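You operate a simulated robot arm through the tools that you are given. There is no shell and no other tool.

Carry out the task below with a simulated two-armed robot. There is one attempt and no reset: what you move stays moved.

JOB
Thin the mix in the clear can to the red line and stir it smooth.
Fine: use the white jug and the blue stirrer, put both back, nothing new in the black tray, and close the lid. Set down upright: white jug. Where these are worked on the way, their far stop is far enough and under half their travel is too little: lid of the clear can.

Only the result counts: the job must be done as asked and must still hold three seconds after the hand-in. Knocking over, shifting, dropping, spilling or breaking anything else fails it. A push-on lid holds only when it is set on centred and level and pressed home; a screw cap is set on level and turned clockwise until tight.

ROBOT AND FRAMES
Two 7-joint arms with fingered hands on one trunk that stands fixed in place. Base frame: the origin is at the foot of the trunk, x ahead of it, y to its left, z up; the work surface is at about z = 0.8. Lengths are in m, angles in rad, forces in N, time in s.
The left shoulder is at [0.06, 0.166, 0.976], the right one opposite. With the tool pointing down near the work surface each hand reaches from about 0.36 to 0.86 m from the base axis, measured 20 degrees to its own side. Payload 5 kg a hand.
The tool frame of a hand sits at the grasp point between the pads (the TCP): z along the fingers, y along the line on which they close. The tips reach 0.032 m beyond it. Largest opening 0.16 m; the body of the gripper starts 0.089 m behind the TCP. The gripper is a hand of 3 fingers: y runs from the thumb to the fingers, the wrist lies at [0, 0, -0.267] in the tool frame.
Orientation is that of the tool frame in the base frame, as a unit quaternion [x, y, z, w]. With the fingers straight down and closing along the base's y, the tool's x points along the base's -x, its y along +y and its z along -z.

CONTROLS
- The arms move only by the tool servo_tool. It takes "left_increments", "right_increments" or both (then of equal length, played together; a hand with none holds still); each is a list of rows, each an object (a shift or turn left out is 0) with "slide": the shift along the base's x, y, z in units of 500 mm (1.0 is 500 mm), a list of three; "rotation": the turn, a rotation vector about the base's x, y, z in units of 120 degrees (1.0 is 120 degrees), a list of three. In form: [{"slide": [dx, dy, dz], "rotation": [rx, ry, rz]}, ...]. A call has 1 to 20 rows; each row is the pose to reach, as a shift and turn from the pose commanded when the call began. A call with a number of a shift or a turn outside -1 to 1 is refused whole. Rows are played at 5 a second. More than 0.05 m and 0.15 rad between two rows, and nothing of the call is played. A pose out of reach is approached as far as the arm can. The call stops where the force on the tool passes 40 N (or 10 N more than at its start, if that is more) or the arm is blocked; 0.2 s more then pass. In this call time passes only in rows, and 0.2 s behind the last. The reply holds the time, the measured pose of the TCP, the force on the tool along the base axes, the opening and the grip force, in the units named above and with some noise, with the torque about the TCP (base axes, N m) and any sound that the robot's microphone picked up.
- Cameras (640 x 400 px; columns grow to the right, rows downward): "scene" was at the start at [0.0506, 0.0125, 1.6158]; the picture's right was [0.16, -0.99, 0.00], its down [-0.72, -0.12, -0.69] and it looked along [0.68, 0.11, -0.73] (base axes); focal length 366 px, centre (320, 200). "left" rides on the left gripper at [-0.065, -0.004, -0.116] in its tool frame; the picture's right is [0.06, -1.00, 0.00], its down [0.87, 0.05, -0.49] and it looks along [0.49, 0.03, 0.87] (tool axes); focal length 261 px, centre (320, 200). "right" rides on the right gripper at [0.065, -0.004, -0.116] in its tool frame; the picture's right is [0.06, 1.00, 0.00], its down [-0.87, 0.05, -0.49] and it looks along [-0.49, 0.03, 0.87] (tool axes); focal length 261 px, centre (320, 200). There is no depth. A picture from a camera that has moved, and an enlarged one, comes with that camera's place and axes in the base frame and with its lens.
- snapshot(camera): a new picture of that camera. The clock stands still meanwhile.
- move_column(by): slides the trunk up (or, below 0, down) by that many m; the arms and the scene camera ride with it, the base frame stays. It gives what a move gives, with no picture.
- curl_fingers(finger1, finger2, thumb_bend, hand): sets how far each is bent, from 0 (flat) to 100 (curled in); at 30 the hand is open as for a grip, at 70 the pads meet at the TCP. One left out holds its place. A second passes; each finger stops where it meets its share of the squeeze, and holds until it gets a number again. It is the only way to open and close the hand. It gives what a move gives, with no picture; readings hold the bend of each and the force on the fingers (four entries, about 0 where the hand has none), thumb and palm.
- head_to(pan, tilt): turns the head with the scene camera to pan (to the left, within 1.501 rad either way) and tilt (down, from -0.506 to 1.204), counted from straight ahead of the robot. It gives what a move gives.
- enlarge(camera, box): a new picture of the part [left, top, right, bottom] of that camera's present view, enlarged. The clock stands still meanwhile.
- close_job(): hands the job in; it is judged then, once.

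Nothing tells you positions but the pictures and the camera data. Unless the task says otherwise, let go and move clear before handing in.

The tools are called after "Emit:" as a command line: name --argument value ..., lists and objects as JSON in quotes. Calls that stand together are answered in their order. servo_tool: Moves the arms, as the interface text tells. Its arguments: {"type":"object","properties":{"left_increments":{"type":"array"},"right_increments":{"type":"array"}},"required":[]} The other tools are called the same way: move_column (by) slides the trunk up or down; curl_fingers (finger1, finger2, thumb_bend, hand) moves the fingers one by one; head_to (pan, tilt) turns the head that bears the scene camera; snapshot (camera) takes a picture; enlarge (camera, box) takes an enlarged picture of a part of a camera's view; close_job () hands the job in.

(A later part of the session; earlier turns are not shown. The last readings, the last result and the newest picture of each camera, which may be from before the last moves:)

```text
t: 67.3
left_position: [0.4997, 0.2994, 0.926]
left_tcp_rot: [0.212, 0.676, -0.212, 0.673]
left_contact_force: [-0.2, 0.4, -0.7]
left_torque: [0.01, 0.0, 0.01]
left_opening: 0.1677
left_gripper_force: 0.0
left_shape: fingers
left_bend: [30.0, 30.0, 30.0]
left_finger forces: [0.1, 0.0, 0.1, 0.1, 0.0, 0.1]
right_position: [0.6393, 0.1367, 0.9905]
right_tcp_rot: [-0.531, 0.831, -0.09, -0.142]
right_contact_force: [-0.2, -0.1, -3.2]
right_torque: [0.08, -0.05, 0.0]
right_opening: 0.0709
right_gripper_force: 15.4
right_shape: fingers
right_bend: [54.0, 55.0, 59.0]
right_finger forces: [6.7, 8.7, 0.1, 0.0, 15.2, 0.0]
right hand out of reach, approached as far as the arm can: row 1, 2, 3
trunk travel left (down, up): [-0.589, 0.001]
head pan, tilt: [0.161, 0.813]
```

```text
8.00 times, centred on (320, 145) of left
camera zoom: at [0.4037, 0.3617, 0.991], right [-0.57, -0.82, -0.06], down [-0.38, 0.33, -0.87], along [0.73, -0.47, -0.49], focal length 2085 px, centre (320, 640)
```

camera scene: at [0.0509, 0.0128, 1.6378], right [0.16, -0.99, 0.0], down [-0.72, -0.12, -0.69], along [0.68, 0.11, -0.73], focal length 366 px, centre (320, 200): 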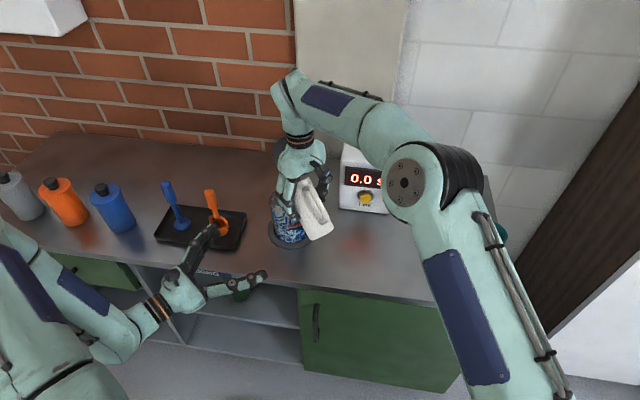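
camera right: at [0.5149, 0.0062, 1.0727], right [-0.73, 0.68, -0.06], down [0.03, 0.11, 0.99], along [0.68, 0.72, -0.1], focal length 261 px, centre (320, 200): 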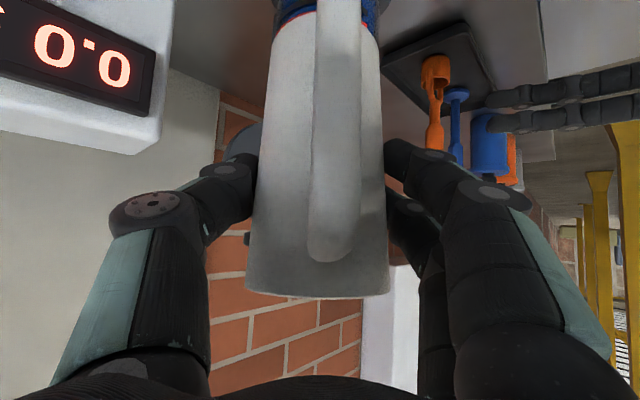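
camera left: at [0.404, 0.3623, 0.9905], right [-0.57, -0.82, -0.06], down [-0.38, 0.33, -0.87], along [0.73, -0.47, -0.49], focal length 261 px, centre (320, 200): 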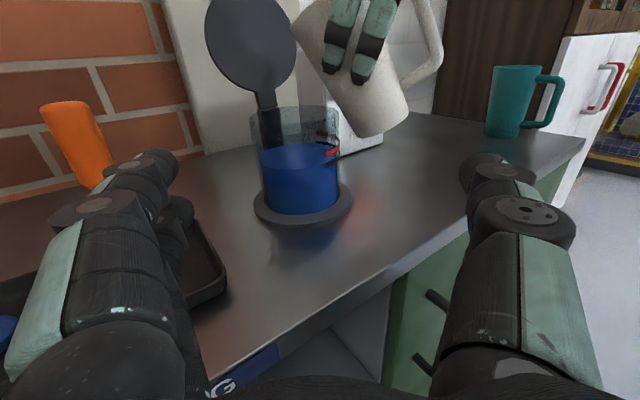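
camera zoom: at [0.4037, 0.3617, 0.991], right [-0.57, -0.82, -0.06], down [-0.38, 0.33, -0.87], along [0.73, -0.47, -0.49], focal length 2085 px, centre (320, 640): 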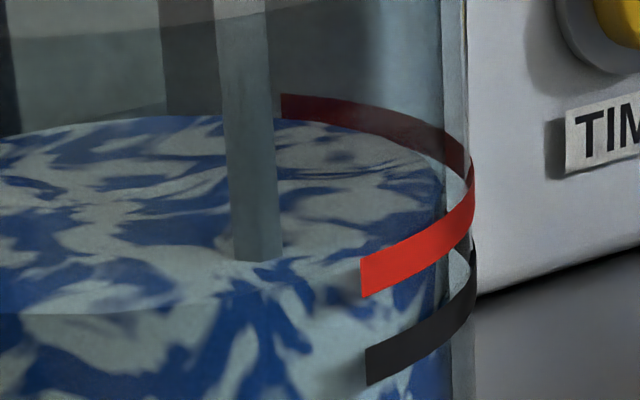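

The surface is now practically at the red line and the stream is still on. I'll tilt back at once to stop it.

Emit:
servo_tool --right_increments '[{"slide": [0.0, 0.0, 0.0], "rotation": [0.06, -0.0278, 0]}, {"slide": [-0.002, -0.006, 0.02], "rotation": [0.11, -0.051, 0]}, {"slide": [-0.004, -0.012, 0.04], "rotation": [0.16, -0.074, 0]}]'

Emit:
enlarge --camera "left" --box '[295, 120, 345, 170]'

Emit:
enlarge --camera "left" --box '[220, 10, 420, 225]'

```text
t: 68.1
left_position: [0.4996, 0.2979, 0.9277]
left_tcp_rot: [0.212, 0.675, -0.213, 0.674]
left_contact_force: [0.0, -1.0, 1.7]
left_torque: [-0.03, 0.07, 0.0]
left_opening: 0.1676
left_gripper_force: 0.1
left_shape: fingers
left_bend: [30.0, 30.0, 30.0]
left_finger forces: [0.1, 0.0, 0.1, 0.0, 0.1, 0.1]
right_position: [0.6363, 0.1306, 1.0108]
right_tcp_rot: [-0.538, 0.843, 0.001, 0.004]
right_contact_force: [0.6, -0.1, -2.5]
right_torque: [0.09, -0.02, 0.02]
right_opening: 0.0703
right_gripper_force: 15.1
right_shape: fingers
right_bend: [54.0, 55.0, 59.0]
right_finger forces: [6.8, 8.5, 0.0, 0.0, 15.1, 0.0]
trunk travel left (down, up): [-0.589, 0.001]
head pan, tilt: [0.161, 0.813]
```

```text
8.00 times, centred on (320, 145) of left
camera zoom: at [0.4032, 0.3609, 0.9915], right [-0.57, -0.82, -0.06], down [-0.37, 0.33, -0.87], along [0.73, -0.47, -0.49], focal length 2085 px, centre (320, 640)
```

zoom: 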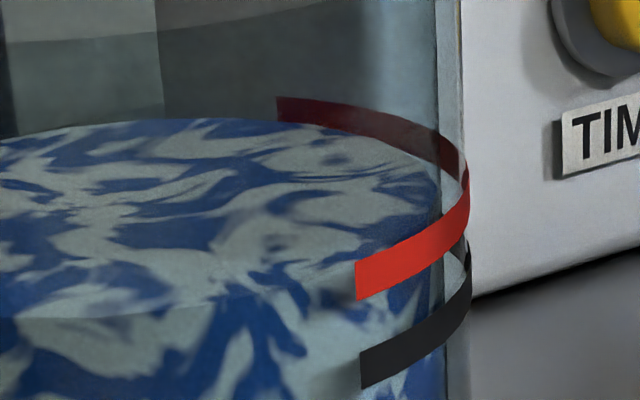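

```text
1.86 times, centred on (320, 118) of left
camera zoom: at [0.4032, 0.3609, 0.9915], right [-0.57, -0.82, -0.06], down [-0.37, 0.33, -0.87], along [0.73, -0.47, -0.49], focal length 485 px, centre (320, 354)
```

zoom: 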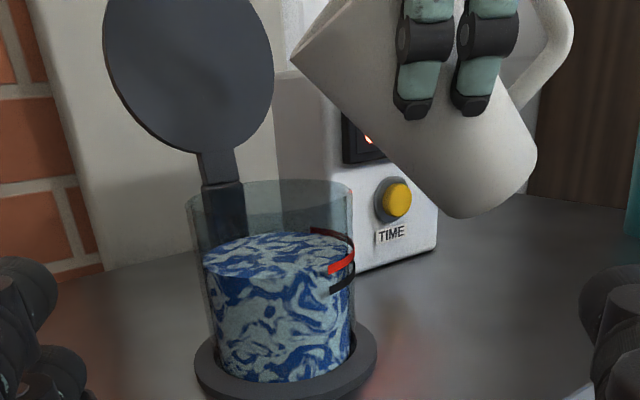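

The level matches the red line to within a fraction of a millimetre. I'll bring the jug upright while backing off and raising it from the can.

Emit:
servo_tool --right_increments '[{"slide": [-0.005, -0.01, 0.02], "rotation": [0.0594, -0.0275, 0]}, {"slide": [-0.01, -0.025, 0.045], "rotation": [0.1188, -0.055, 0]}, {"slide": [-0.02, -0.045, 0.07], "rotation": [0.1782, -0.0825, 0]}, {"slide": [-0.03, -0.065, 0.09], "rotation": [0.2376, -0.11, 0]}, {"slide": [-0.04, -0.085, 0.11], "rotation": [0.297, -0.1375, 0]}, {"slide": [-0.05, -0.11, 0.125], "rotation": [0.3563, -0.165, 0]}, {"slide": [-0.06, -0.13, 0.136], "rotation": [0.4157, -0.1925, 0]}, {"slide": [-0.06, -0.13, 0.136], "rotation": [0.4157, -0.1925, 0]}]'

Emit:
snapshot --camera "left"

Emit:
snapshot --camera "scene"

Emit:
snapshot --camera "right"

```text
t: 69.9
left_position: [0.4991, 0.2993, 0.9265]
left_tcp_rot: [0.212, 0.676, -0.213, 0.673]
left_contact_force: [-0.7, 0.5, 0.1]
left_torque: [-0.01, -0.02, 0.0]
left_opening: 0.1679
left_gripper_force: 0.0
left_shape: fingers
left_bend: [30.0, 30.0, 30.0]
left_finger forces: [0.0, 0.0, 0.0, 0.0, 0.1, 0.0]
right_position: [0.6064, 0.0659, 1.0759]
right_tcp_rot: [-0.477, 0.747, 0.249, 0.391]
right_contact_force: [0.2, 0.2, -3.5]
right_torque: [-0.01, 0.01, -0.01]
right_opening: 0.0702
right_gripper_force: 15.3
right_shape: fingers
right_bend: [54.0, 55.0, 59.0]
right_finger forces: [7.0, 8.2, 0.0, 0.0, 14.4, 0.0]
trunk travel left (down, up): [-0.589, 0.001]
head pan, tilt: [0.161, 0.813]
```

```text
taken
camera left: at [0.4035, 0.3622, 0.9909], right [-0.57, -0.82, -0.06], down [-0.38, 0.33, -0.87], along [0.73, -0.47, -0.49], focal length 261 px, centre (320, 200)
```

left: 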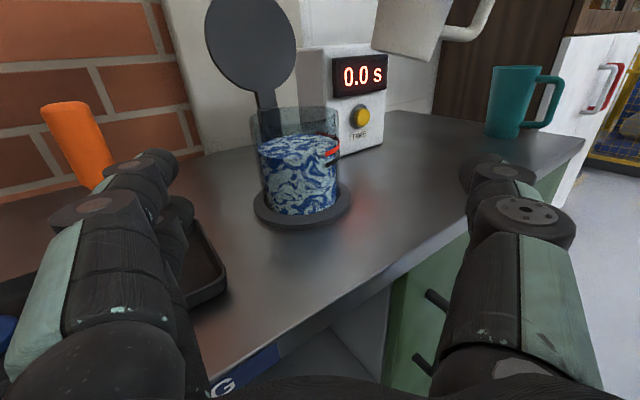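

```text
taken
camera scene: at [0.0508, 0.0135, 1.6798], right [0.16, -0.99, 0.0], down [-0.72, -0.12, -0.69], along [0.68, 0.11, -0.73], focal length 366 px, centre (320, 200)
```

scene: 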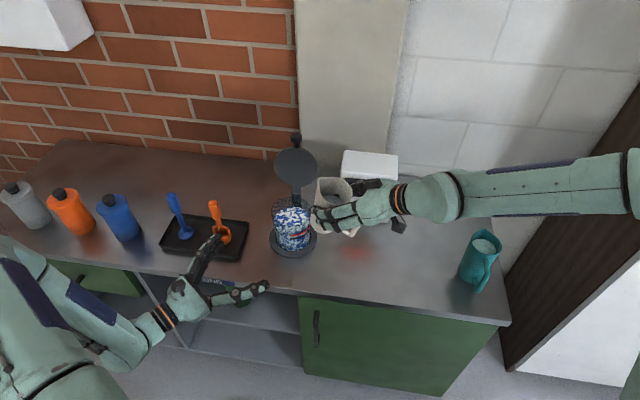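

```text
taken
camera right: at [0.5546, -0.0562, 1.0904], right [-0.92, 0.39, -0.05], down [-0.01, 0.11, 0.99], along [0.39, 0.92, -0.09], focal length 261 px, centre (320, 200)
```

right: 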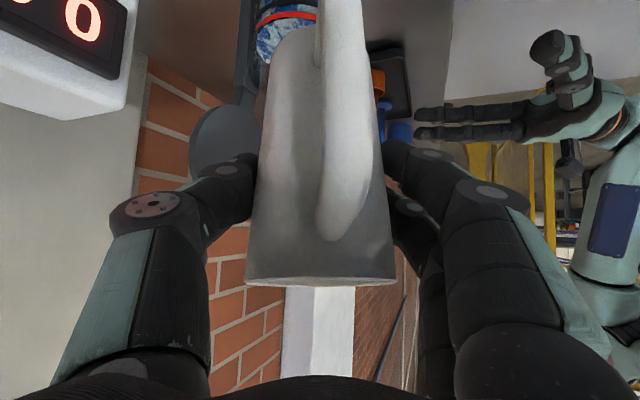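

The level looks right and the jug is nearly upright, though it may have shifted slightly in the grip. I'll look closely from both cameras.

Emit:
enlarge --camera "left" --box '[340, 0, 520, 110]'

Emit:
enlarge --camera "scene" --box '[260, 150, 420, 260]'

```text
3.56 times, centred on (430, 55) of left
camera zoom: at [0.4035, 0.3622, 0.9909], right [-0.57, -0.82, -0.06], down [-0.38, 0.33, -0.87], along [0.73, -0.47, -0.49], focal length 927 px, centre (-71, 716)
```

zoom: 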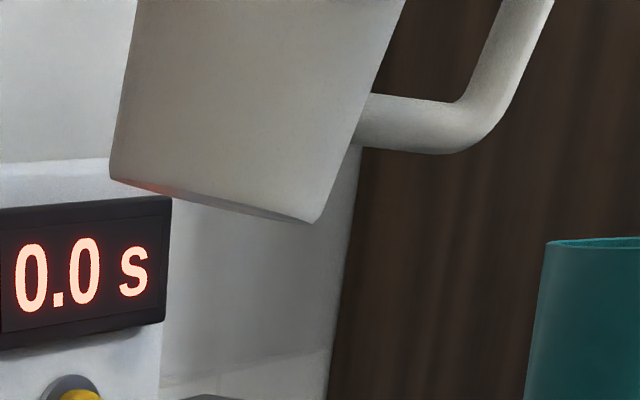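

```text
3.64 times, centred on (340, 205) of scene
camera zoom: at [0.0508, 0.0135, 1.6798], right [0.16, -0.99, 0.0], down [-0.72, -0.12, -0.69], along [0.68, 0.11, -0.73], focal length 1330 px, centre (247, 182)
```

zoom: 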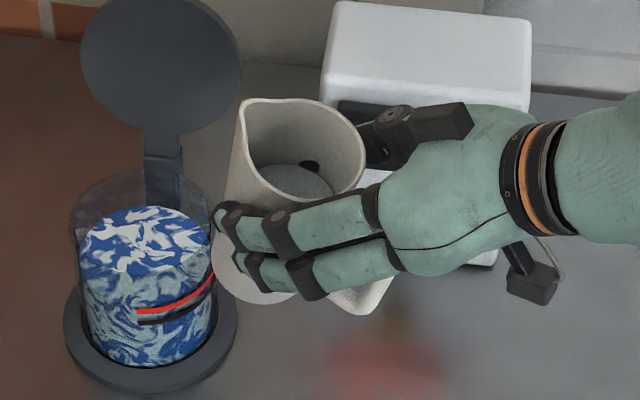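

The tool is back at its carrying pitch but the jug is leaning back by roughly 12°, so it turned a little between the fingers. I'll correct by pitching the hand 11° and verify.

Emit:
servo_tool --right_increments '[{"slide": [0.0, 0.0, 0.0], "rotation": [-0.042, 0.0195, 0]}, {"slide": [0.0, 0.0, 0.0], "rotation": [-0.083, 0.0385, 0]}, {"slide": [0.0, 0.0, 0.0], "rotation": [-0.083, 0.0385, 0]}]'

Emit:
enlarge --camera "left" --box '[340, 0, 520, 110]'

Emit:
snapshot --camera "right"

```text
t: 70.7
left_position: [0.5007, 0.2991, 0.9265]
left_tcp_rot: [0.212, 0.675, -0.213, 0.673]
left_contact_force: [0.3, 0.4, -0.1]
left_torque: [0.01, 0.04, -0.01]
left_opening: 0.1678
left_gripper_force: 0.0
left_shape: fingers
left_bend: [30.0, 30.0, 30.0]
left_finger forces: [0.1, 0.0, 0.0, 0.0, 0.0, 0.0]
right_position: [0.6085, 0.065, 1.078]
right_tcp_rot: [-0.498, 0.782, 0.201, 0.317]
right_contact_force: [-0.6, -0.2, -3.4]
right_torque: [0.02, 0.01, -0.02]
right_opening: 0.0701
right_gripper_force: 15.0
right_shape: fingers
right_bend: [54.0, 55.0, 59.0]
right_finger forces: [7.0, 8.3, 0.1, 0.1, 14.5, 0.0]
trunk travel left (down, up): [-0.589, 0.001]
head pan, tilt: [0.161, 0.813]
```

```text
3.56 times, centred on (430, 55) of left
camera zoom: at [0.4037, 0.3614, 0.9911], right [-0.57, -0.82, -0.06], down [-0.38, 0.33, -0.87], along [0.73, -0.47, -0.49], focal length 927 px, centre (-71, 716)
```

zoom: 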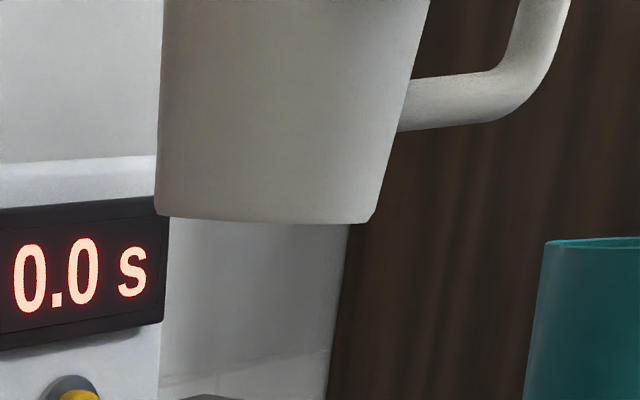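

```text
taken
camera right: at [0.5576, -0.0525, 1.1159], right [-0.92, 0.38, -0.04], down [0.07, 0.28, 0.96], along [0.38, 0.88, -0.28], focal length 261 px, centre (320, 200)
```

right: 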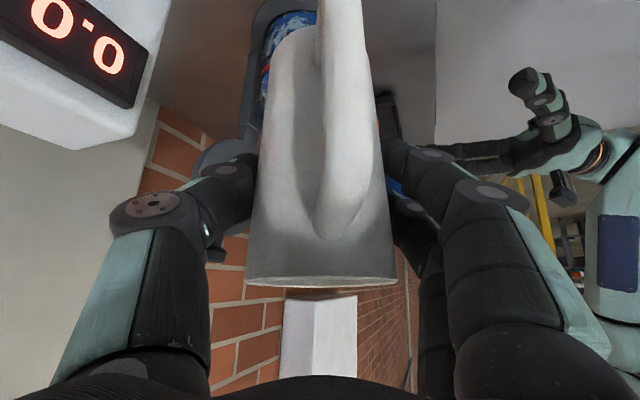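

Better; a few degrees of lean remain. I'll add 4° and compare the base edge with the horizon again.

Emit:
servo_tool --right_increments '[{"slide": [0.0, 0.0, 0.0], "rotation": [-0.0302, 0.014, 0]}, {"slide": [0.0, 0.0, 0.0], "rotation": [-0.0302, 0.014, 0]}]'

Emit:
enlarge --camera "left" --box '[340, 0, 520, 110]'

```text
t: 71.3
left_position: [0.5003, 0.2989, 0.9268]
left_tcp_rot: [0.213, 0.675, -0.213, 0.673]
left_contact_force: [-0.8, -0.7, 0.9]
left_torque: [-0.01, -0.02, 0.0]
left_opening: 0.1677
left_gripper_force: 0.0
left_shape: fingers
left_bend: [30.0, 30.0, 30.0]
left_finger forces: [0.0, 0.0, 0.1, 0.0, 0.0, 0.0]
right_position: [0.6066, 0.0656, 1.0764]
right_tcp_rot: [-0.504, 0.792, 0.184, 0.29]
right_contact_force: [0.3, 0.8, -3.1]
right_torque: [0.0, 0.01, -0.01]
right_opening: 0.0702
right_gripper_force: 15.2
right_shape: fingers
right_bend: [54.0, 55.0, 59.0]
right_finger forces: [6.9, 8.1, 0.1, 0.0, 14.5, 0.1]
trunk travel left (down, up): [-0.589, 0.001]
head pan, tilt: [0.161, 0.813]
```

```text
3.56 times, centred on (430, 55) of left
camera zoom: at [0.4037, 0.3612, 0.9912], right [-0.57, -0.82, -0.06], down [-0.38, 0.33, -0.87], along [0.73, -0.47, -0.49], focal length 927 px, centre (-71, 716)
```

zoom: 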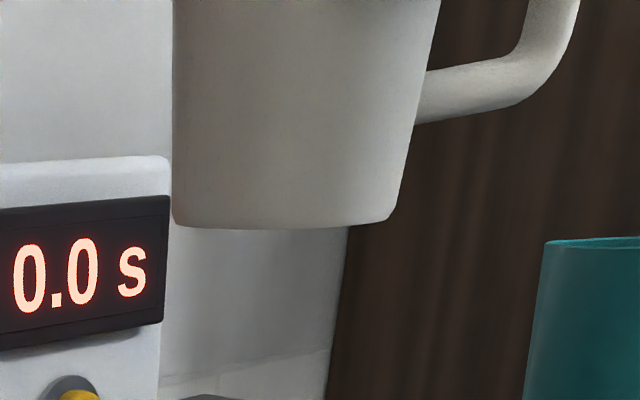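

The jug is now upright to within about 2°. I'll carry it back over its place at (0.655, -0.150), turning the spout forward as before.

Emit:
servo_tool --right_increments '[{"slide": [0.004, -0.03, 0.0], "rotation": [0, 0, -0.045]}, {"slide": [0.01, -0.07, 0.0], "rotation": [0, 0, -0.095]}, {"slide": [0.018, -0.11, 0.0], "rotation": [0, 0, -0.145]}, {"slide": [0.026, -0.15, 0.0], "rotation": [0, 0, -0.195]}, {"slide": [0.034, -0.19, 0.0], "rotation": [0, 0, -0.245]}, {"slide": [0.042, -0.23, 0.0], "rotation": [0, 0, -0.295]}, {"slide": [0.05, -0.27, 0.0], "rotation": [0, 0, -0.345]}, {"slide": [0.058, -0.31, 0.0], "rotation": [0, 0, -0.395]}, {"slide": [0.066, -0.35, 0.0], "rotation": [0, 0, -0.445]}, {"slide": [0.073, -0.4, 0.0], "rotation": [0, 0, -0.5]}, {"slide": [0.078, -0.431, 0.0], "rotation": [0, 0, -0.543]}, {"slide": [0.078, -0.431, 0.0], "rotation": [0, 0, -0.543]}]'

Emit:
snapshot --camera "scene"

Emit:
enlarge --camera "left" --box '[420, 0, 600, 140]'

```text
t: 73.9
left_position: [0.4989, 0.2988, 0.9264]
left_tcp_rot: [0.213, 0.675, -0.213, 0.674]
left_contact_force: [-0.8, -0.1, -0.3]
left_torque: [-0.01, 0.03, -0.02]
left_opening: 0.1675
left_gripper_force: 0.1
left_shape: fingers
left_bend: [30.0, 30.0, 30.0]
left_finger forces: [0.0, 0.0, 0.1, 0.0, 0.0, 0.0]
right_position: [0.6464, -0.1508, 1.0755]
right_tcp_rot: [0.001, 0.939, -0.001, 0.343]
right_contact_force: [-0.1, 0.0, -3.7]
right_torque: [0.0, 0.03, -0.03]
right_opening: 0.0697
right_gripper_force: 14.3
right_shape: fingers
right_bend: [54.0, 56.0, 59.0]
right_finger forces: [6.9, 8.1, 0.0, 0.1, 14.3, 0.0]
trunk travel left (down, up): [-0.589, 0.001]
head pan, tilt: [0.161, 0.813]
```

```text
taken
camera scene: at [0.0507, 0.0123, 1.6798], right [0.16, -0.99, 0.0], down [-0.72, -0.12, -0.69], along [0.68, 0.11, -0.73], focal length 366 px, centre (320, 200)
```

scene: 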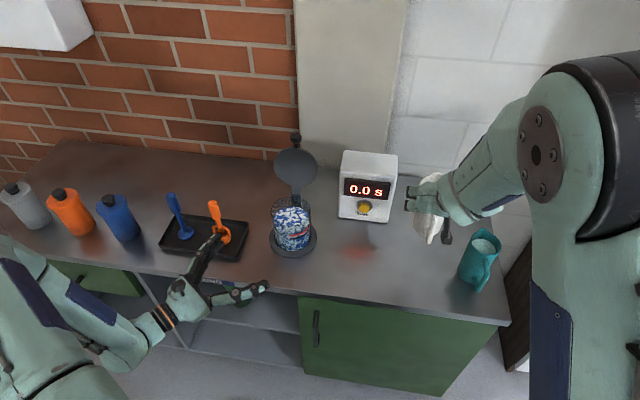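

```text
2.86 times, centred on (510, 70) of left
camera zoom: at [0.4036, 0.3613, 0.9912], right [-0.57, -0.82, -0.06], down [-0.38, 0.33, -0.87], along [0.73, -0.47, -0.49], focal length 745 px, centre (-223, 571)
```

zoom: 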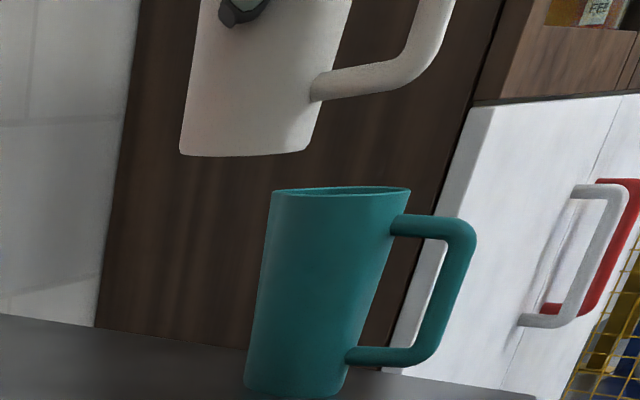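

Compared with the teal jug beside it, the white jug hangs practically level. Before lowering the trunk I'll raise the left hand well clear, and trim the jug's pitch by 1.5°.

Emit:
servo_tool --left_increments '[{"slide": [-0.02, 0, 0.08]}, {"slide": [-0.04, 0.02, 0.16]}, {"slide": [-0.06, 0.05, 0.24]}, {"slide": [-0.08, 0.08, 0.32]}, {"slide": [-0.08, 0.1, 0.4]}, {"slide": [-0.08, 0.12, 0.48]}, {"slide": [-0.08, 0.14, 0.56]}]' --right_increments '[{"rotation": [0, 0.006, 0]}, {"rotation": [0, 0.0125, 0]}, {"rotation": [0, 0.0125, 0]}, {"rotation": [0, 0.0125, 0]}, {"rotation": [0, 0.0125, 0]}, {"rotation": [0, 0.0125, 0]}, {"rotation": [0, 0.0125, 0]}]'

Emit:
move_column --by -0.1

Emit:
snapshot --camera "scene"

Emit:
snapshot --camera "right"

```text
t: 75.5
left_position: [0.4572, 0.3628, 1.2073]
left_tcp_rot: [0.213, 0.675, -0.213, 0.673]
left_contact_force: [-0.6, -0.1, -0.2]
left_torque: [0.0, 0.02, 0.02]
left_opening: 0.1679
left_gripper_force: 0.1
left_shape: fingers
left_bend: [30.0, 30.0, 30.0]
left_finger forces: [0.1, 0.0, 0.0, 0.0, 0.0, 0.0]
right_position: [0.6458, -0.1525, 1.0761]
right_tcp_rot: [0.001, 0.944, -0.001, 0.331]
right_contact_force: [0.2, -0.2, -3.2]
right_torque: [0.01, 0.0, 0.03]
right_opening: 0.0698
right_gripper_force: 14.2
right_shape: fingers
right_bend: [54.0, 56.0, 59.0]
right_finger forces: [6.9, 8.0, 0.1, 0.0, 14.1, 0.0]
trunk travel left (down, up): [-0.589, 0.001]
head pan, tilt: [0.161, 0.813]
```

```text
t: 76.8
left_position: [0.4587, 0.3649, 1.106]
left_tcp_rot: [0.212, 0.675, -0.213, 0.673]
left_contact_force: [0.6, 0.0, 0.6]
left_torque: [-0.04, 0.03, 0.0]
left_opening: 0.1677
left_gripper_force: 0.2
left_shape: fingers
left_bend: [30.0, 30.0, 30.0]
left_finger forces: [0.0, 0.0, 0.1, 0.1, 0.1, 0.0]
right_position: [0.647, -0.1506, 0.9776]
right_tcp_rot: [0.0, 0.944, 0.0, 0.331]
right_contact_force: [-0.3, -0.2, -3.5]
right_torque: [0.0, 0.0, -0.04]
right_opening: 0.0698
right_gripper_force: 14.7
right_shape: fingers
right_bend: [54.0, 56.0, 59.0]
right_finger forces: [6.9, 8.1, 0.1, 0.0, 14.3, 0.0]
trunk travel left (down, up): [-0.489, 0.101]
head pan, tilt: [0.161, 0.813]
```

```text
taken
camera scene: at [0.0507, 0.0125, 1.5799], right [0.16, -0.99, 0.0], down [-0.72, -0.12, -0.69], along [0.68, 0.11, -0.73], focal length 366 px, centre (320, 200)
```

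scene: 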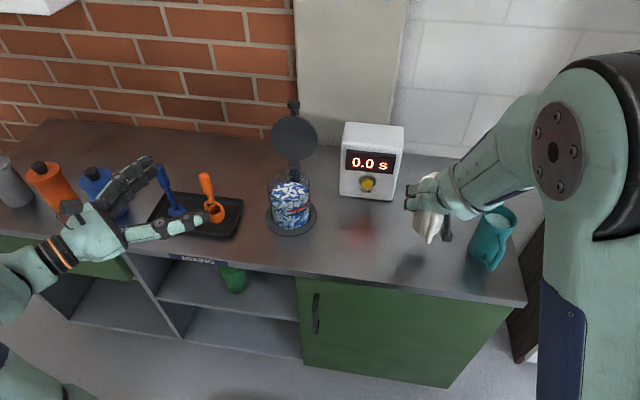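

```text
taken
camera right: at [0.5235, -0.1548, 1.0277], right [-0.05, 1.0, -0.04], down [0.37, 0.06, 0.93], along [0.93, 0.03, -0.37], focal length 261 px, centre (320, 200)
```

right: 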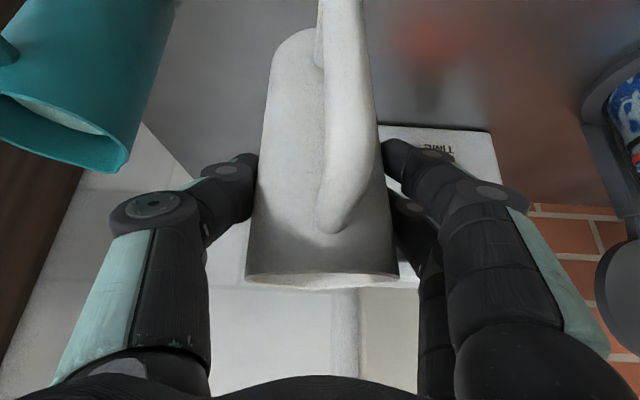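

All looks fine, with about 8 cm to go. I'll lower most of the way, then in small steps watching the force.

Emit:
move_column --by -0.065

Emit:
enlarge --camera "scene" --box '[380, 150, 540, 290]'

Emit:
snapshot --camera "left"

```text
t: 77.8
left_position: [0.4565, 0.3634, 1.0423]
left_tcp_rot: [0.212, 0.675, -0.213, 0.673]
left_contact_force: [0.5, 0.9, 0.6]
left_torque: [0.03, -0.02, 0.02]
left_opening: 0.1676
left_gripper_force: 0.1
left_shape: fingers
left_bend: [30.0, 30.0, 30.0]
left_finger forces: [0.1, 0.1, 0.0, 0.0, 0.0, 0.0]
right_position: [0.6461, -0.1509, 0.9109]
right_tcp_rot: [0.0, 0.944, -0.001, 0.33]
right_contact_force: [-0.1, 0.8, -3.2]
right_torque: [0.0, 0.0, 0.02]
right_opening: 0.0698
right_gripper_force: 14.3
right_shape: fingers
right_bend: [54.0, 56.0, 59.0]
right_finger forces: [6.9, 8.1, 0.0, 0.0, 14.3, 0.0]
trunk travel left (down, up): [-0.424, 0.166]
head pan, tilt: [0.161, 0.813]
```

```text
2.86 times, centred on (460, 220) of scene
camera zoom: at [0.0506, 0.0124, 1.5149], right [0.16, -0.99, 0.0], down [-0.72, -0.12, -0.69], along [0.68, 0.11, -0.73], focal length 1045 px, centre (-80, 143)
```

zoom: 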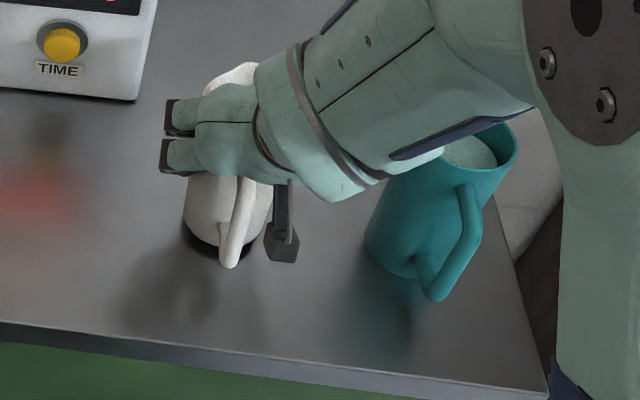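

```text
taken
camera left: at [0.3617, 0.4267, 1.1064], right [-0.57, -0.82, -0.06], down [-0.38, 0.33, -0.87], along [0.73, -0.47, -0.49], focal length 261 px, centre (320, 200)
```

left: 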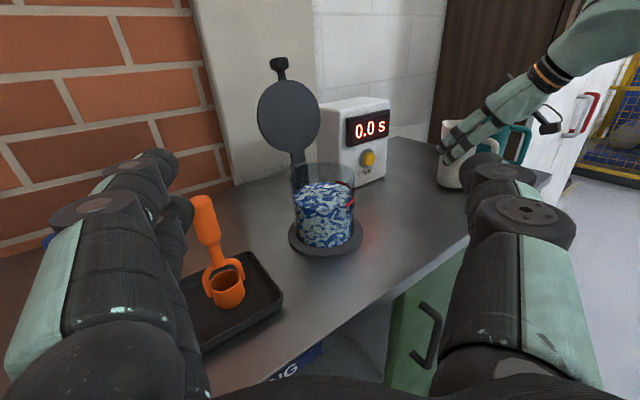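

The jug hovers just above the counter. I'll zoom from the left camera to judge level and gap.

Emit:
enlarge --camera "left" --box '[410, 90, 560, 210]'

Emit:
servo_tool --right_increments '[{"slide": [0, 0, 0]}]'

```text
3.33 times, centred on (485, 150) of left
camera zoom: at [0.3617, 0.4267, 1.1064], right [-0.57, -0.82, -0.06], down [-0.38, 0.33, -0.87], along [0.73, -0.47, -0.49], focal length 869 px, centre (-230, 367)
```

zoom: 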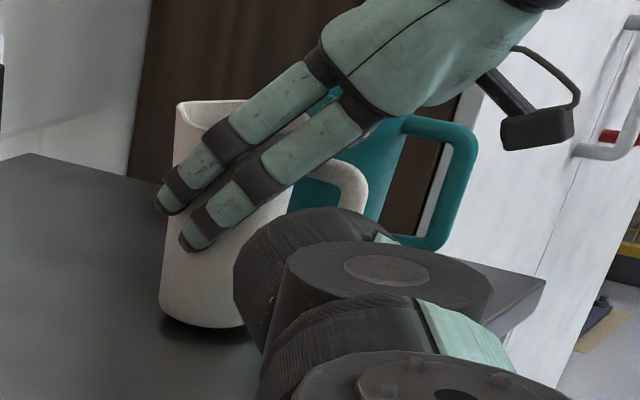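

```text
t: 78.2
left_position: [0.4584, 0.3636, 1.042]
left_tcp_rot: [0.212, 0.676, -0.213, 0.673]
left_contact_force: [-0.3, 0.4, -0.6]
left_torque: [0.03, 0.01, -0.01]
left_opening: 0.1677
left_gripper_force: 0.0
left_shape: fingers
left_bend: [30.0, 30.0, 30.0]
left_finger forces: [0.1, 0.0, 0.0, 0.0, 0.0, 0.0]
right_position: [0.6473, -0.152, 0.911]
right_tcp_rot: [0.0, 0.944, 0.0, 0.33]
right_contact_force: [0.2, -0.6, -3.4]
right_torque: [0.02, -0.01, 0.0]
right_opening: 0.07
right_gripper_force: 14.6
right_shape: fingers
right_bend: [54.0, 56.0, 59.0]
right_finger forces: [7.0, 8.0, 0.0, 0.0, 14.3, 0.0]
trunk travel left (down, up): [-0.424, 0.166]
head pan, tilt: [0.161, 0.813]
```

A gap of about 1 cm is left. I'll lower by arm in few-millimetre steps and watch the vertical force.

Emit:
servo_tool --right_increments '[{"slide": [0, 0, -0.006]}, {"slide": [0, 0, -0.012]}, {"slide": [0, 0, -0.018]}, {"slide": [0, 0, -0.018]}]'

```text
t: 79.2
left_position: [0.4584, 0.3644, 1.041]
left_tcp_rot: [0.212, 0.675, -0.213, 0.674]
left_contact_force: [-0.7, -0.3, 0.3]
left_torque: [0.01, -0.01, 0.02]
left_opening: 0.1675
left_gripper_force: 0.0
left_shape: fingers
left_bend: [30.0, 30.0, 30.0]
left_finger forces: [0.1, 0.0, 0.1, 0.0, 0.0, 0.1]
right_position: [0.6458, -0.1511, 0.9025]
right_tcp_rot: [0.0, 0.944, -0.001, 0.331]
right_contact_force: [1.4, -0.2, 0.2]
right_torque: [0.06, -0.12, -0.04]
right_opening: 0.0699
right_gripper_force: 14.8
right_shape: fingers
right_bend: [54.0, 56.0, 59.0]
right_finger forces: [6.8, 8.2, 0.0, 0.0, 14.7, 0.1]
trunk travel left (down, up): [-0.424, 0.166]
head pan, tilt: [0.161, 0.813]
```

The counter now carries the jug's weight. One more millimetre or two to seat it flat, then check.

Emit:
servo_tool --right_increments '[{"slide": [0, 0, -0.004]}, {"slide": [0, 0, -0.004]}]'

Emit:
enlarge --camera "left" --box '[410, 90, 560, 210]'

Emit:
enlarge --camera "scene" --box '[380, 150, 540, 290]'

```text
t: 79.8
left_position: [0.4585, 0.3644, 1.043]
left_tcp_rot: [0.213, 0.676, -0.213, 0.673]
left_contact_force: [0.7, -1.1, -1.1]
left_torque: [-0.03, 0.02, 0.0]
left_opening: 0.1678
left_gripper_force: 0.0
left_shape: fingers
left_bend: [30.0, 30.0, 30.0]
left_finger forces: [0.0, 0.1, 0.0, 0.1, 0.0, 0.0]
right_position: [0.6462, -0.1516, 0.9023]
right_tcp_rot: [0.001, 0.943, -0.001, 0.333]
right_contact_force: [1.3, -1.3, 9.4]
right_torque: [0.24, -0.22, -0.08]
right_opening: 0.0698
right_gripper_force: 16.3
right_shape: fingers
right_bend: [54.0, 56.0, 59.0]
right_finger forces: [7.3, 8.7, 0.0, 0.0, 16.7, 0.1]
trunk travel left (down, up): [-0.424, 0.166]
head pan, tilt: [0.161, 0.813]
```

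```text
3.33 times, centred on (485, 150) of left
camera zoom: at [0.3613, 0.4268, 1.1066], right [-0.57, -0.82, -0.06], down [-0.37, 0.33, -0.87], along [0.73, -0.47, -0.49], focal length 869 px, centre (-230, 367)
```

zoom: 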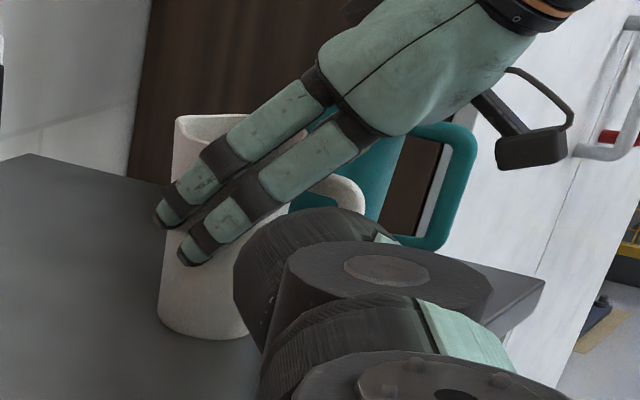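

```text
2.86 times, centred on (460, 220) of scene
camera zoom: at [0.05, 0.0126, 1.515], right [0.16, -0.99, 0.0], down [-0.72, -0.12, -0.69], along [0.68, 0.11, -0.73], focal length 1045 px, centre (-80, 143)
```

zoom: 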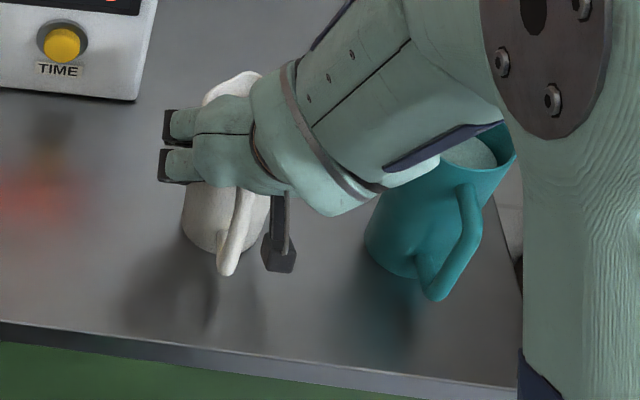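

The jug is seated firmly. I'll relieve the press by a millimetre and open the hand.

Emit:
servo_tool --right_increments '[{"slide": [0, 0, 0.003]}]'

Emit:
curl_fingers --hand "right" --finger1 48 --finger2 48 --thumb_bend 50

Emit:
snapshot --camera "right"

Emit:
enlarge --camera "left" --box '[410, 90, 560, 210]'

```text
t: 80.2
left_position: [0.4579, 0.3647, 1.0422]
left_tcp_rot: [0.213, 0.674, -0.213, 0.674]
left_contact_force: [-0.1, 0.0, -0.1]
left_torque: [0.02, -0.02, 0.01]
left_opening: 0.1677
left_gripper_force: 0.1
left_shape: fingers
left_bend: [30.0, 30.0, 30.0]
left_finger forces: [0.0, 0.0, 0.1, 0.0, 0.0, 0.0]
right_position: [0.6447, -0.1491, 0.9026]
right_tcp_rot: [0.001, 0.944, -0.002, 0.331]
right_contact_force: [1.5, -0.8, 6.5]
right_torque: [0.19, -0.18, -0.07]
right_opening: 0.07
right_gripper_force: 16.2
right_shape: fingers
right_bend: [54.0, 56.0, 59.0]
right_finger forces: [7.3, 8.7, 0.0, 0.0, 16.5, 0.1]
trunk travel left (down, up): [-0.424, 0.166]
head pan, tilt: [0.161, 0.813]
```

```text
t: 81.2
left_position: [0.4586, 0.3649, 1.042]
left_tcp_rot: [0.213, 0.676, -0.214, 0.672]
left_contact_force: [0.5, -0.1, 0.0]
left_torque: [-0.04, 0.0, -0.01]
left_opening: 0.1677
left_gripper_force: 0.0
left_shape: fingers
left_bend: [30.0, 30.0, 30.0]
left_finger forces: [0.1, 0.0, 0.0, 0.1, 0.0, 0.1]
right_position: [0.6453, -0.151, 0.9021]
right_tcp_rot: [0.001, 0.944, -0.001, 0.331]
right_contact_force: [-0.5, -0.6, -0.2]
right_torque: [0.03, -0.02, 0.0]
right_opening: 0.0905
right_gripper_force: 0.1
right_shape: fingers
right_bend: [48.0, 48.0, 50.0]
right_finger forces: [0.0, 0.1, 0.1, 0.0, 0.1, 0.0]
trunk travel left (down, up): [-0.424, 0.166]
head pan, tilt: [0.161, 0.813]
```

```text
taken
camera right: at [0.5225, -0.1549, 0.9531], right [-0.05, 1.0, -0.04], down [0.37, 0.06, 0.93], along [0.93, 0.03, -0.37], focal length 261 px, centre (320, 200)
```

right: 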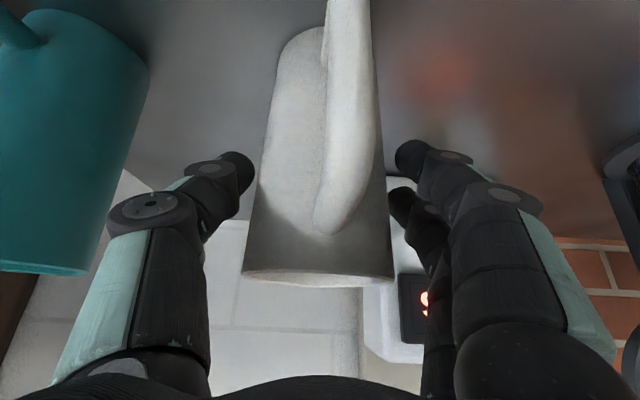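

```text
3.33 times, centred on (485, 150) of left
camera zoom: at [0.3616, 0.4269, 1.1063], right [-0.57, -0.82, -0.06], down [-0.38, 0.33, -0.87], along [0.73, -0.47, -0.49], focal length 869 px, centre (-230, 367)
```

zoom: 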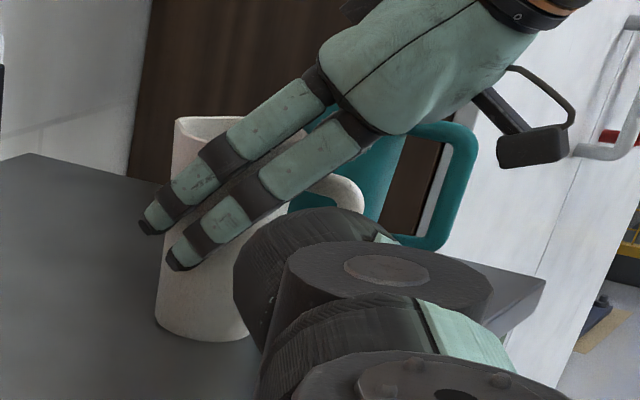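

Released, and the jug stands. Open a bit more and rise straight up.

Emit:
curl_fingers --hand "right" --finger1 43 --finger2 43 --thumb_bend 43

Emit:
servo_tool --right_increments '[{"slide": [0, 0, 0.03]}, {"slide": [0, 0, 0.07]}, {"slide": [0, 0, 0.12]}, {"slide": [0, 0, 0.18]}, {"slide": [0, 0, 0.24]}, {"slide": [0, 0, 0.3]}]'

Emit:
snapshot --camera "scene"

Emit:
enlarge --camera "left" --box '[410, 90, 560, 210]'

```text
t: 82.2
left_position: [0.4572, 0.3633, 1.041]
left_tcp_rot: [0.213, 0.675, -0.213, 0.673]
left_contact_force: [0.8, 0.5, -0.7]
left_torque: [0.01, -0.03, -0.01]
left_opening: 0.1677
left_gripper_force: 0.1
left_shape: fingers
left_bend: [30.0, 30.0, 30.0]
left_finger forces: [0.1, 0.0, 0.0, 0.0, 0.1, 0.0]
right_position: [0.646, -0.1512, 0.9022]
right_tcp_rot: [0.001, 0.944, -0.001, 0.33]
right_contact_force: [0.3, 0.7, -0.7]
right_torque: [-0.01, -0.01, -0.02]
right_opening: 0.1151
right_gripper_force: 0.0
right_shape: fingers
right_bend: [43.0, 43.0, 43.0]
right_finger forces: [0.0, 0.0, 0.1, 0.1, 0.1, 0.0]
trunk travel left (down, up): [-0.424, 0.166]
head pan, tilt: [0.161, 0.813]
```

```text
t: 83.6
left_position: [0.4581, 0.3645, 1.0423]
left_tcp_rot: [0.213, 0.676, -0.213, 0.673]
left_contact_force: [-0.3, -0.7, 0.8]
left_torque: [0.02, -0.03, 0.03]
left_opening: 0.1677
left_gripper_force: 0.1
left_shape: fingers
left_bend: [30.0, 30.0, 30.0]
left_finger forces: [0.0, 0.0, 0.1, 0.1, 0.1, 0.0]
right_position: [0.6454, -0.151, 1.053]
right_tcp_rot: [0.001, 0.944, -0.002, 0.331]
right_contact_force: [0.2, -0.6, 0.1]
right_torque: [0.0, 0.01, -0.02]
right_opening: 0.1155
right_gripper_force: 0.1
right_shape: fingers
right_bend: [43.0, 43.0, 43.0]
right_finger forces: [0.0, 0.1, 0.0, 0.0, 0.0, 0.1]
trunk travel left (down, up): [-0.424, 0.166]
head pan, tilt: [0.161, 0.813]
```

```text
taken
camera scene: at [0.0503, 0.0122, 1.5148], right [0.16, -0.99, 0.0], down [-0.72, -0.12, -0.69], along [0.68, 0.11, -0.73], focal length 366 px, centre (320, 200)
```

scene: 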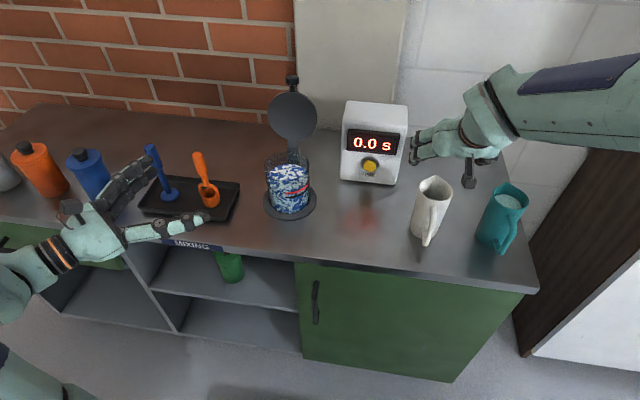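

```text
3.33 times, centred on (485, 150) of left
camera zoom: at [0.3615, 0.4265, 1.1064], right [-0.57, -0.82, -0.06], down [-0.37, 0.33, -0.87], along [0.73, -0.47, -0.49], focal length 869 px, centre (-230, 367)
```

zoom: 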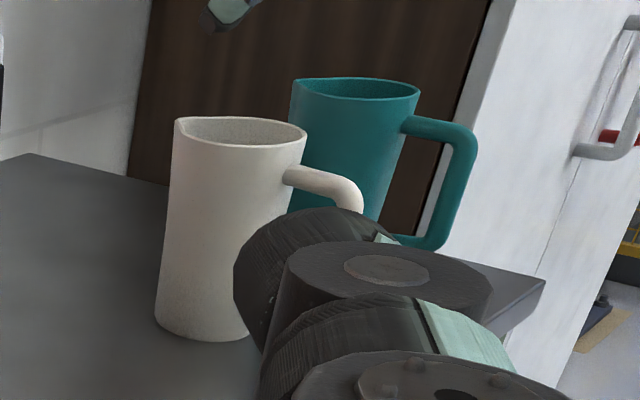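

The jug stands upright in its place. Next is the stirrer: I'll raise the trunk back up, then turn the left hand to point straight down.

Emit:
move_column --by 0.1

Emit:
servo_tool --left_increments '[{"slide": [0.0, 0.02, 0.02], "rotation": [0.019, 0.0604, 0.019]}, {"slide": [0.01, 0.04, 0.04], "rotation": [0.0381, 0.1207, 0.0381]}, {"slide": [0.02, 0.06, 0.06], "rotation": [0.0571, 0.1811, 0.0571]}, {"slide": [0.03, 0.08, 0.08], "rotation": [0.0761, 0.2414, 0.0761]}, {"slide": [0.04, 0.1, 0.1], "rotation": [0.0952, 0.3018, 0.0952]}, {"slide": [0.05, 0.12, 0.11], "rotation": [0.1142, 0.3622, 0.1142]}, {"slide": [0.06, 0.14, 0.12], "rotation": [0.1332, 0.4225, 0.1332]}, {"slide": [0.07, 0.16, 0.13], "rotation": [0.1523, 0.4829, 0.1523]}, {"slide": [0.08, 0.18, 0.14], "rotation": [0.1713, 0.5432, 0.1713]}, {"slide": [0.09, 0.2, 0.14], "rotation": [0.1903, 0.6036, 0.1903]}, {"slide": [0.1, 0.22, 0.14], "rotation": [0.2094, 0.6639, 0.2094]}, {"slide": [0.11, 0.24, 0.14], "rotation": [0.2284, 0.7243, 0.2284]}]'

Emit:
snapshot --camera "scene"

Emit:
snapshot --camera "left"

```text
t: 85.0
left_position: [0.458, 0.3641, 1.1416]
left_tcp_rot: [0.212, 0.676, -0.213, 0.673]
left_contact_force: [0.7, -0.3, 0.0]
left_torque: [0.0, -0.01, 0.03]
left_opening: 0.1674
left_gripper_force: 0.1
left_shape: fingers
left_bend: [30.0, 30.0, 30.0]
left_finger forces: [0.0, 0.0, 0.0, 0.1, 0.1, 0.0]
right_position: [0.6461, -0.1508, 1.1521]
right_tcp_rot: [0.001, 0.944, -0.001, 0.33]
right_contact_force: [0.2, 0.4, 1.1]
right_torque: [0.0, 0.0, 0.0]
right_opening: 0.1154
right_gripper_force: 0.1
right_shape: fingers
right_bend: [43.0, 43.0, 43.0]
right_finger forces: [0.0, 0.1, 0.1, 0.0, 0.0, 0.0]
trunk travel left (down, up): [-0.524, 0.066]
head pan, tilt: [0.161, 0.813]
```

```text
t: 87.6
left_position: [0.5139, 0.4837, 1.2099]
left_tcp_rot: [-0.002, 1.0, 0.0, -0.003]
left_contact_force: [0.4, 0.3, -0.2]
left_torque: [-0.01, 0.03, 0.02]
left_opening: 0.1678
left_gripper_force: 0.2
left_shape: fingers
left_bend: [30.0, 30.0, 30.0]
left_finger forces: [0.0, 0.0, 0.0, 0.0, 0.0, 0.0]
right_position: [0.6472, -0.1504, 1.1526]
right_tcp_rot: [0.0, 0.944, -0.001, 0.33]
right_contact_force: [0.7, 0.3, -0.3]
right_torque: [0.02, 0.02, 0.03]
right_opening: 0.1155
right_gripper_force: 0.0
right_shape: fingers
right_bend: [43.0, 43.0, 43.0]
right_finger forces: [0.0, 0.1, 0.0, 0.0, 0.1, 0.0]
trunk travel left (down, up): [-0.524, 0.066]
head pan, tilt: [0.161, 0.813]
```

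```text
taken
camera scene: at [0.0519, 0.0126, 1.6147], right [0.16, -0.99, 0.0], down [-0.72, -0.12, -0.69], along [0.68, 0.11, -0.73], focal length 366 px, centre (320, 200)
```

scene: 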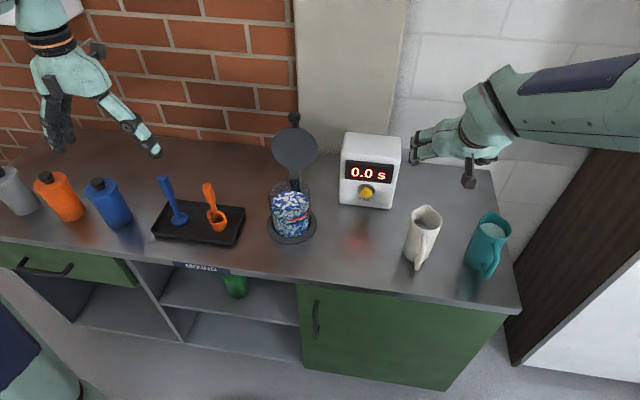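

```text
taken
camera left: at [0.5808, 0.4792, 1.3248], right [-0.06, -1.0, 0.0], down [-0.87, 0.05, 0.5], along [-0.5, 0.03, -0.87], focal length 261 px, centre (320, 200)
```

left: 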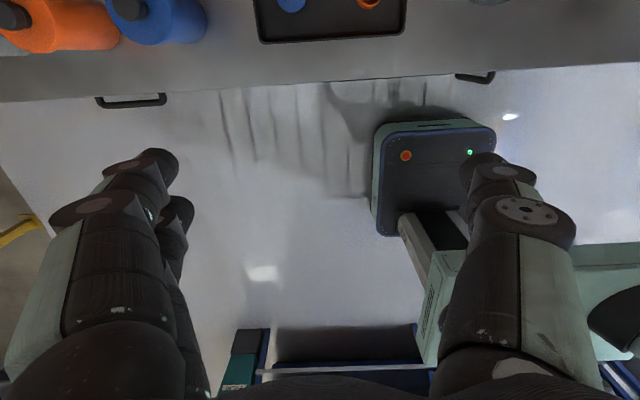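

The jug's place matches the first picture. Now a close look at the stirrer before reaching for it.

Emit:
enlarge --camera "scene" --box '[145, 165, 255, 255]'

Emit:
enlarge --camera "scene" --box '[380, 180, 530, 290]'

```text
4.44 times, centred on (200, 210) of scene
camera zoom: at [0.0519, 0.0126, 1.6147], right [0.16, -0.99, 0.0], down [-0.72, -0.12, -0.69], along [0.68, 0.11, -0.73], focal length 1626 px, centre (853, 156)
```

zoom: 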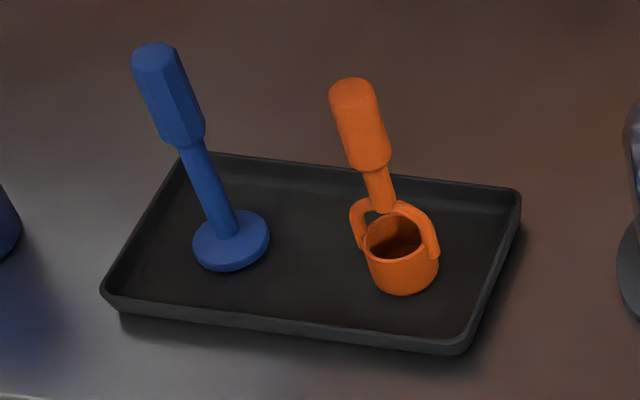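

```text
3.64 times, centred on (455, 235) of scene
camera zoom: at [0.0519, 0.0126, 1.6147], right [0.16, -0.99, 0.0], down [-0.72, -0.12, -0.69], along [0.68, 0.11, -0.73], focal length 1330 px, centre (-171, 73)
```

zoom: 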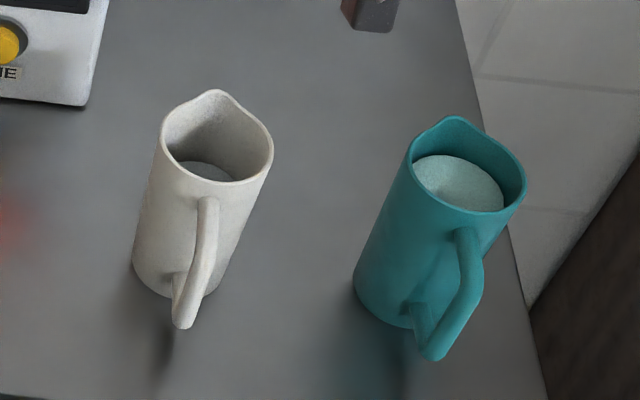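

The stirrer stands upright at about (0.661, 0.518) with its grip from z 0.91 to 0.976. I'll take it with the hand tilted 35° so that it leans toward me and stays clear of the open lid later. First I'll go to a pre-grasp above and behind it.

Emit:
curl_fingers --hand "left" --finger1 50 --finger2 50 --thumb_bend 50

Emit:
servo_tool --left_increments '[{"slide": [0.02, 0.01, -0.03], "rotation": [0, -0.05, 0]}, {"slide": [0.05, 0.025, -0.07], "rotation": [0, -0.1, 0]}, {"slide": [0.08, 0.04, -0.12], "rotation": [0, -0.15, 0]}, {"slide": [0.11, 0.055, -0.17], "rotation": [0, -0.2, 0]}, {"slide": [0.14, 0.065, -0.23], "rotation": [0, -0.25, 0]}, {"slide": [0.165, 0.0686, -0.29], "rotation": [0, -0.2917, 0]}, {"slide": [0.1782, 0.0686, -0.346], "rotation": [0, -0.2917, 0]}]'

Emit:
snapshot --camera "left"

Emit:
enlarge --camera "scene" --box '[120, 120, 280, 260]'

```text
t: 88.6
left_position: [0.5123, 0.4838, 1.2111]
left_tcp_rot: [-0.001, 1.0, 0.0, -0.002]
left_contact_force: [0.1, 0.3, 0.3]
left_torque: [0.02, 0.02, -0.02]
left_opening: 0.0882
left_gripper_force: 0.0
left_shape: fingers
left_bend: [50.0, 50.0, 50.0]
left_finger forces: [0.0, 0.0, 0.0, 0.0, 0.0, 0.0]
right_position: [0.646, -0.1497, 1.1536]
right_tcp_rot: [0.001, 0.944, -0.001, 0.331]
right_contact_force: [1.5, 0.1, -0.7]
right_torque: [0.0, 0.02, -0.01]
right_opening: 0.1152
right_gripper_force: 0.0
right_shape: fingers
right_bend: [43.0, 43.0, 43.0]
right_finger forces: [0.1, 0.1, 0.0, 0.0, 0.0, 0.1]
trunk travel left (down, up): [-0.524, 0.066]
head pan, tilt: [0.161, 0.813]
```

```text
t: 90.2
left_position: [0.6025, 0.5179, 1.0364]
left_tcp_rot: [-0.002, 0.954, -0.001, 0.298]
left_contact_force: [-0.1, 0.7, -0.6]
left_torque: [0.0, 0.03, 0.03]
left_opening: 0.0878
left_gripper_force: 0.0
left_shape: fingers
left_bend: [50.0, 50.0, 50.0]
left_finger forces: [0.0, 0.0, 0.0, 0.1, 0.1, 0.1]
right_position: [0.6475, -0.1498, 1.1522]
right_tcp_rot: [0.0, 0.944, -0.001, 0.33]
right_contact_force: [0.3, 0.1, 0.9]
right_torque: [0.0, 0.02, 0.01]
right_opening: 0.1155
right_gripper_force: 0.0
right_shape: fingers
right_bend: [43.0, 43.0, 43.0]
right_finger forces: [0.0, 0.0, 0.1, 0.0, 0.1, 0.0]
trunk travel left (down, up): [-0.524, 0.066]
head pan, tilt: [0.161, 0.813]
```

```text
taken
camera left: at [0.5899, 0.5137, 1.168], right [-0.05, -1.0, -0.03], down [-0.99, 0.05, -0.09], along [0.09, 0.03, -1.0], focal length 261 px, centre (320, 200)
```

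left: 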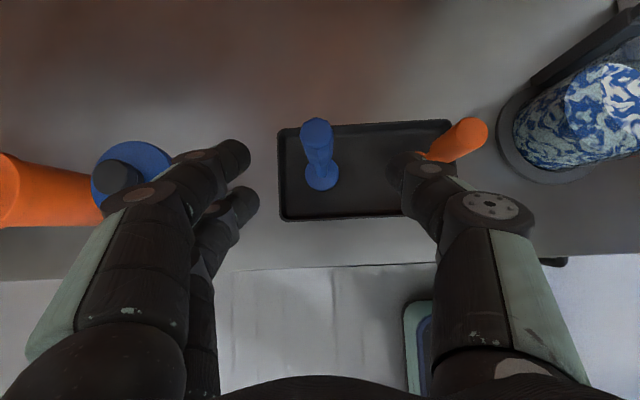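

```text
2.86 times, centred on (200, 190) of scene
camera zoom: at [0.0513, 0.0127, 1.6148], right [0.16, -0.99, 0.0], down [-0.72, -0.12, -0.69], along [0.68, 0.11, -0.73], focal length 1045 px, centre (663, 229)
```

zoom: 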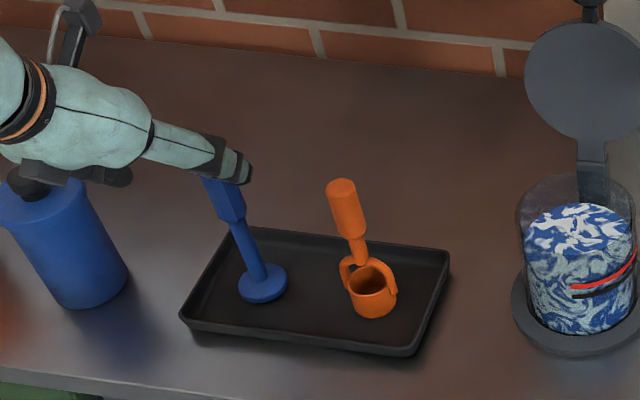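

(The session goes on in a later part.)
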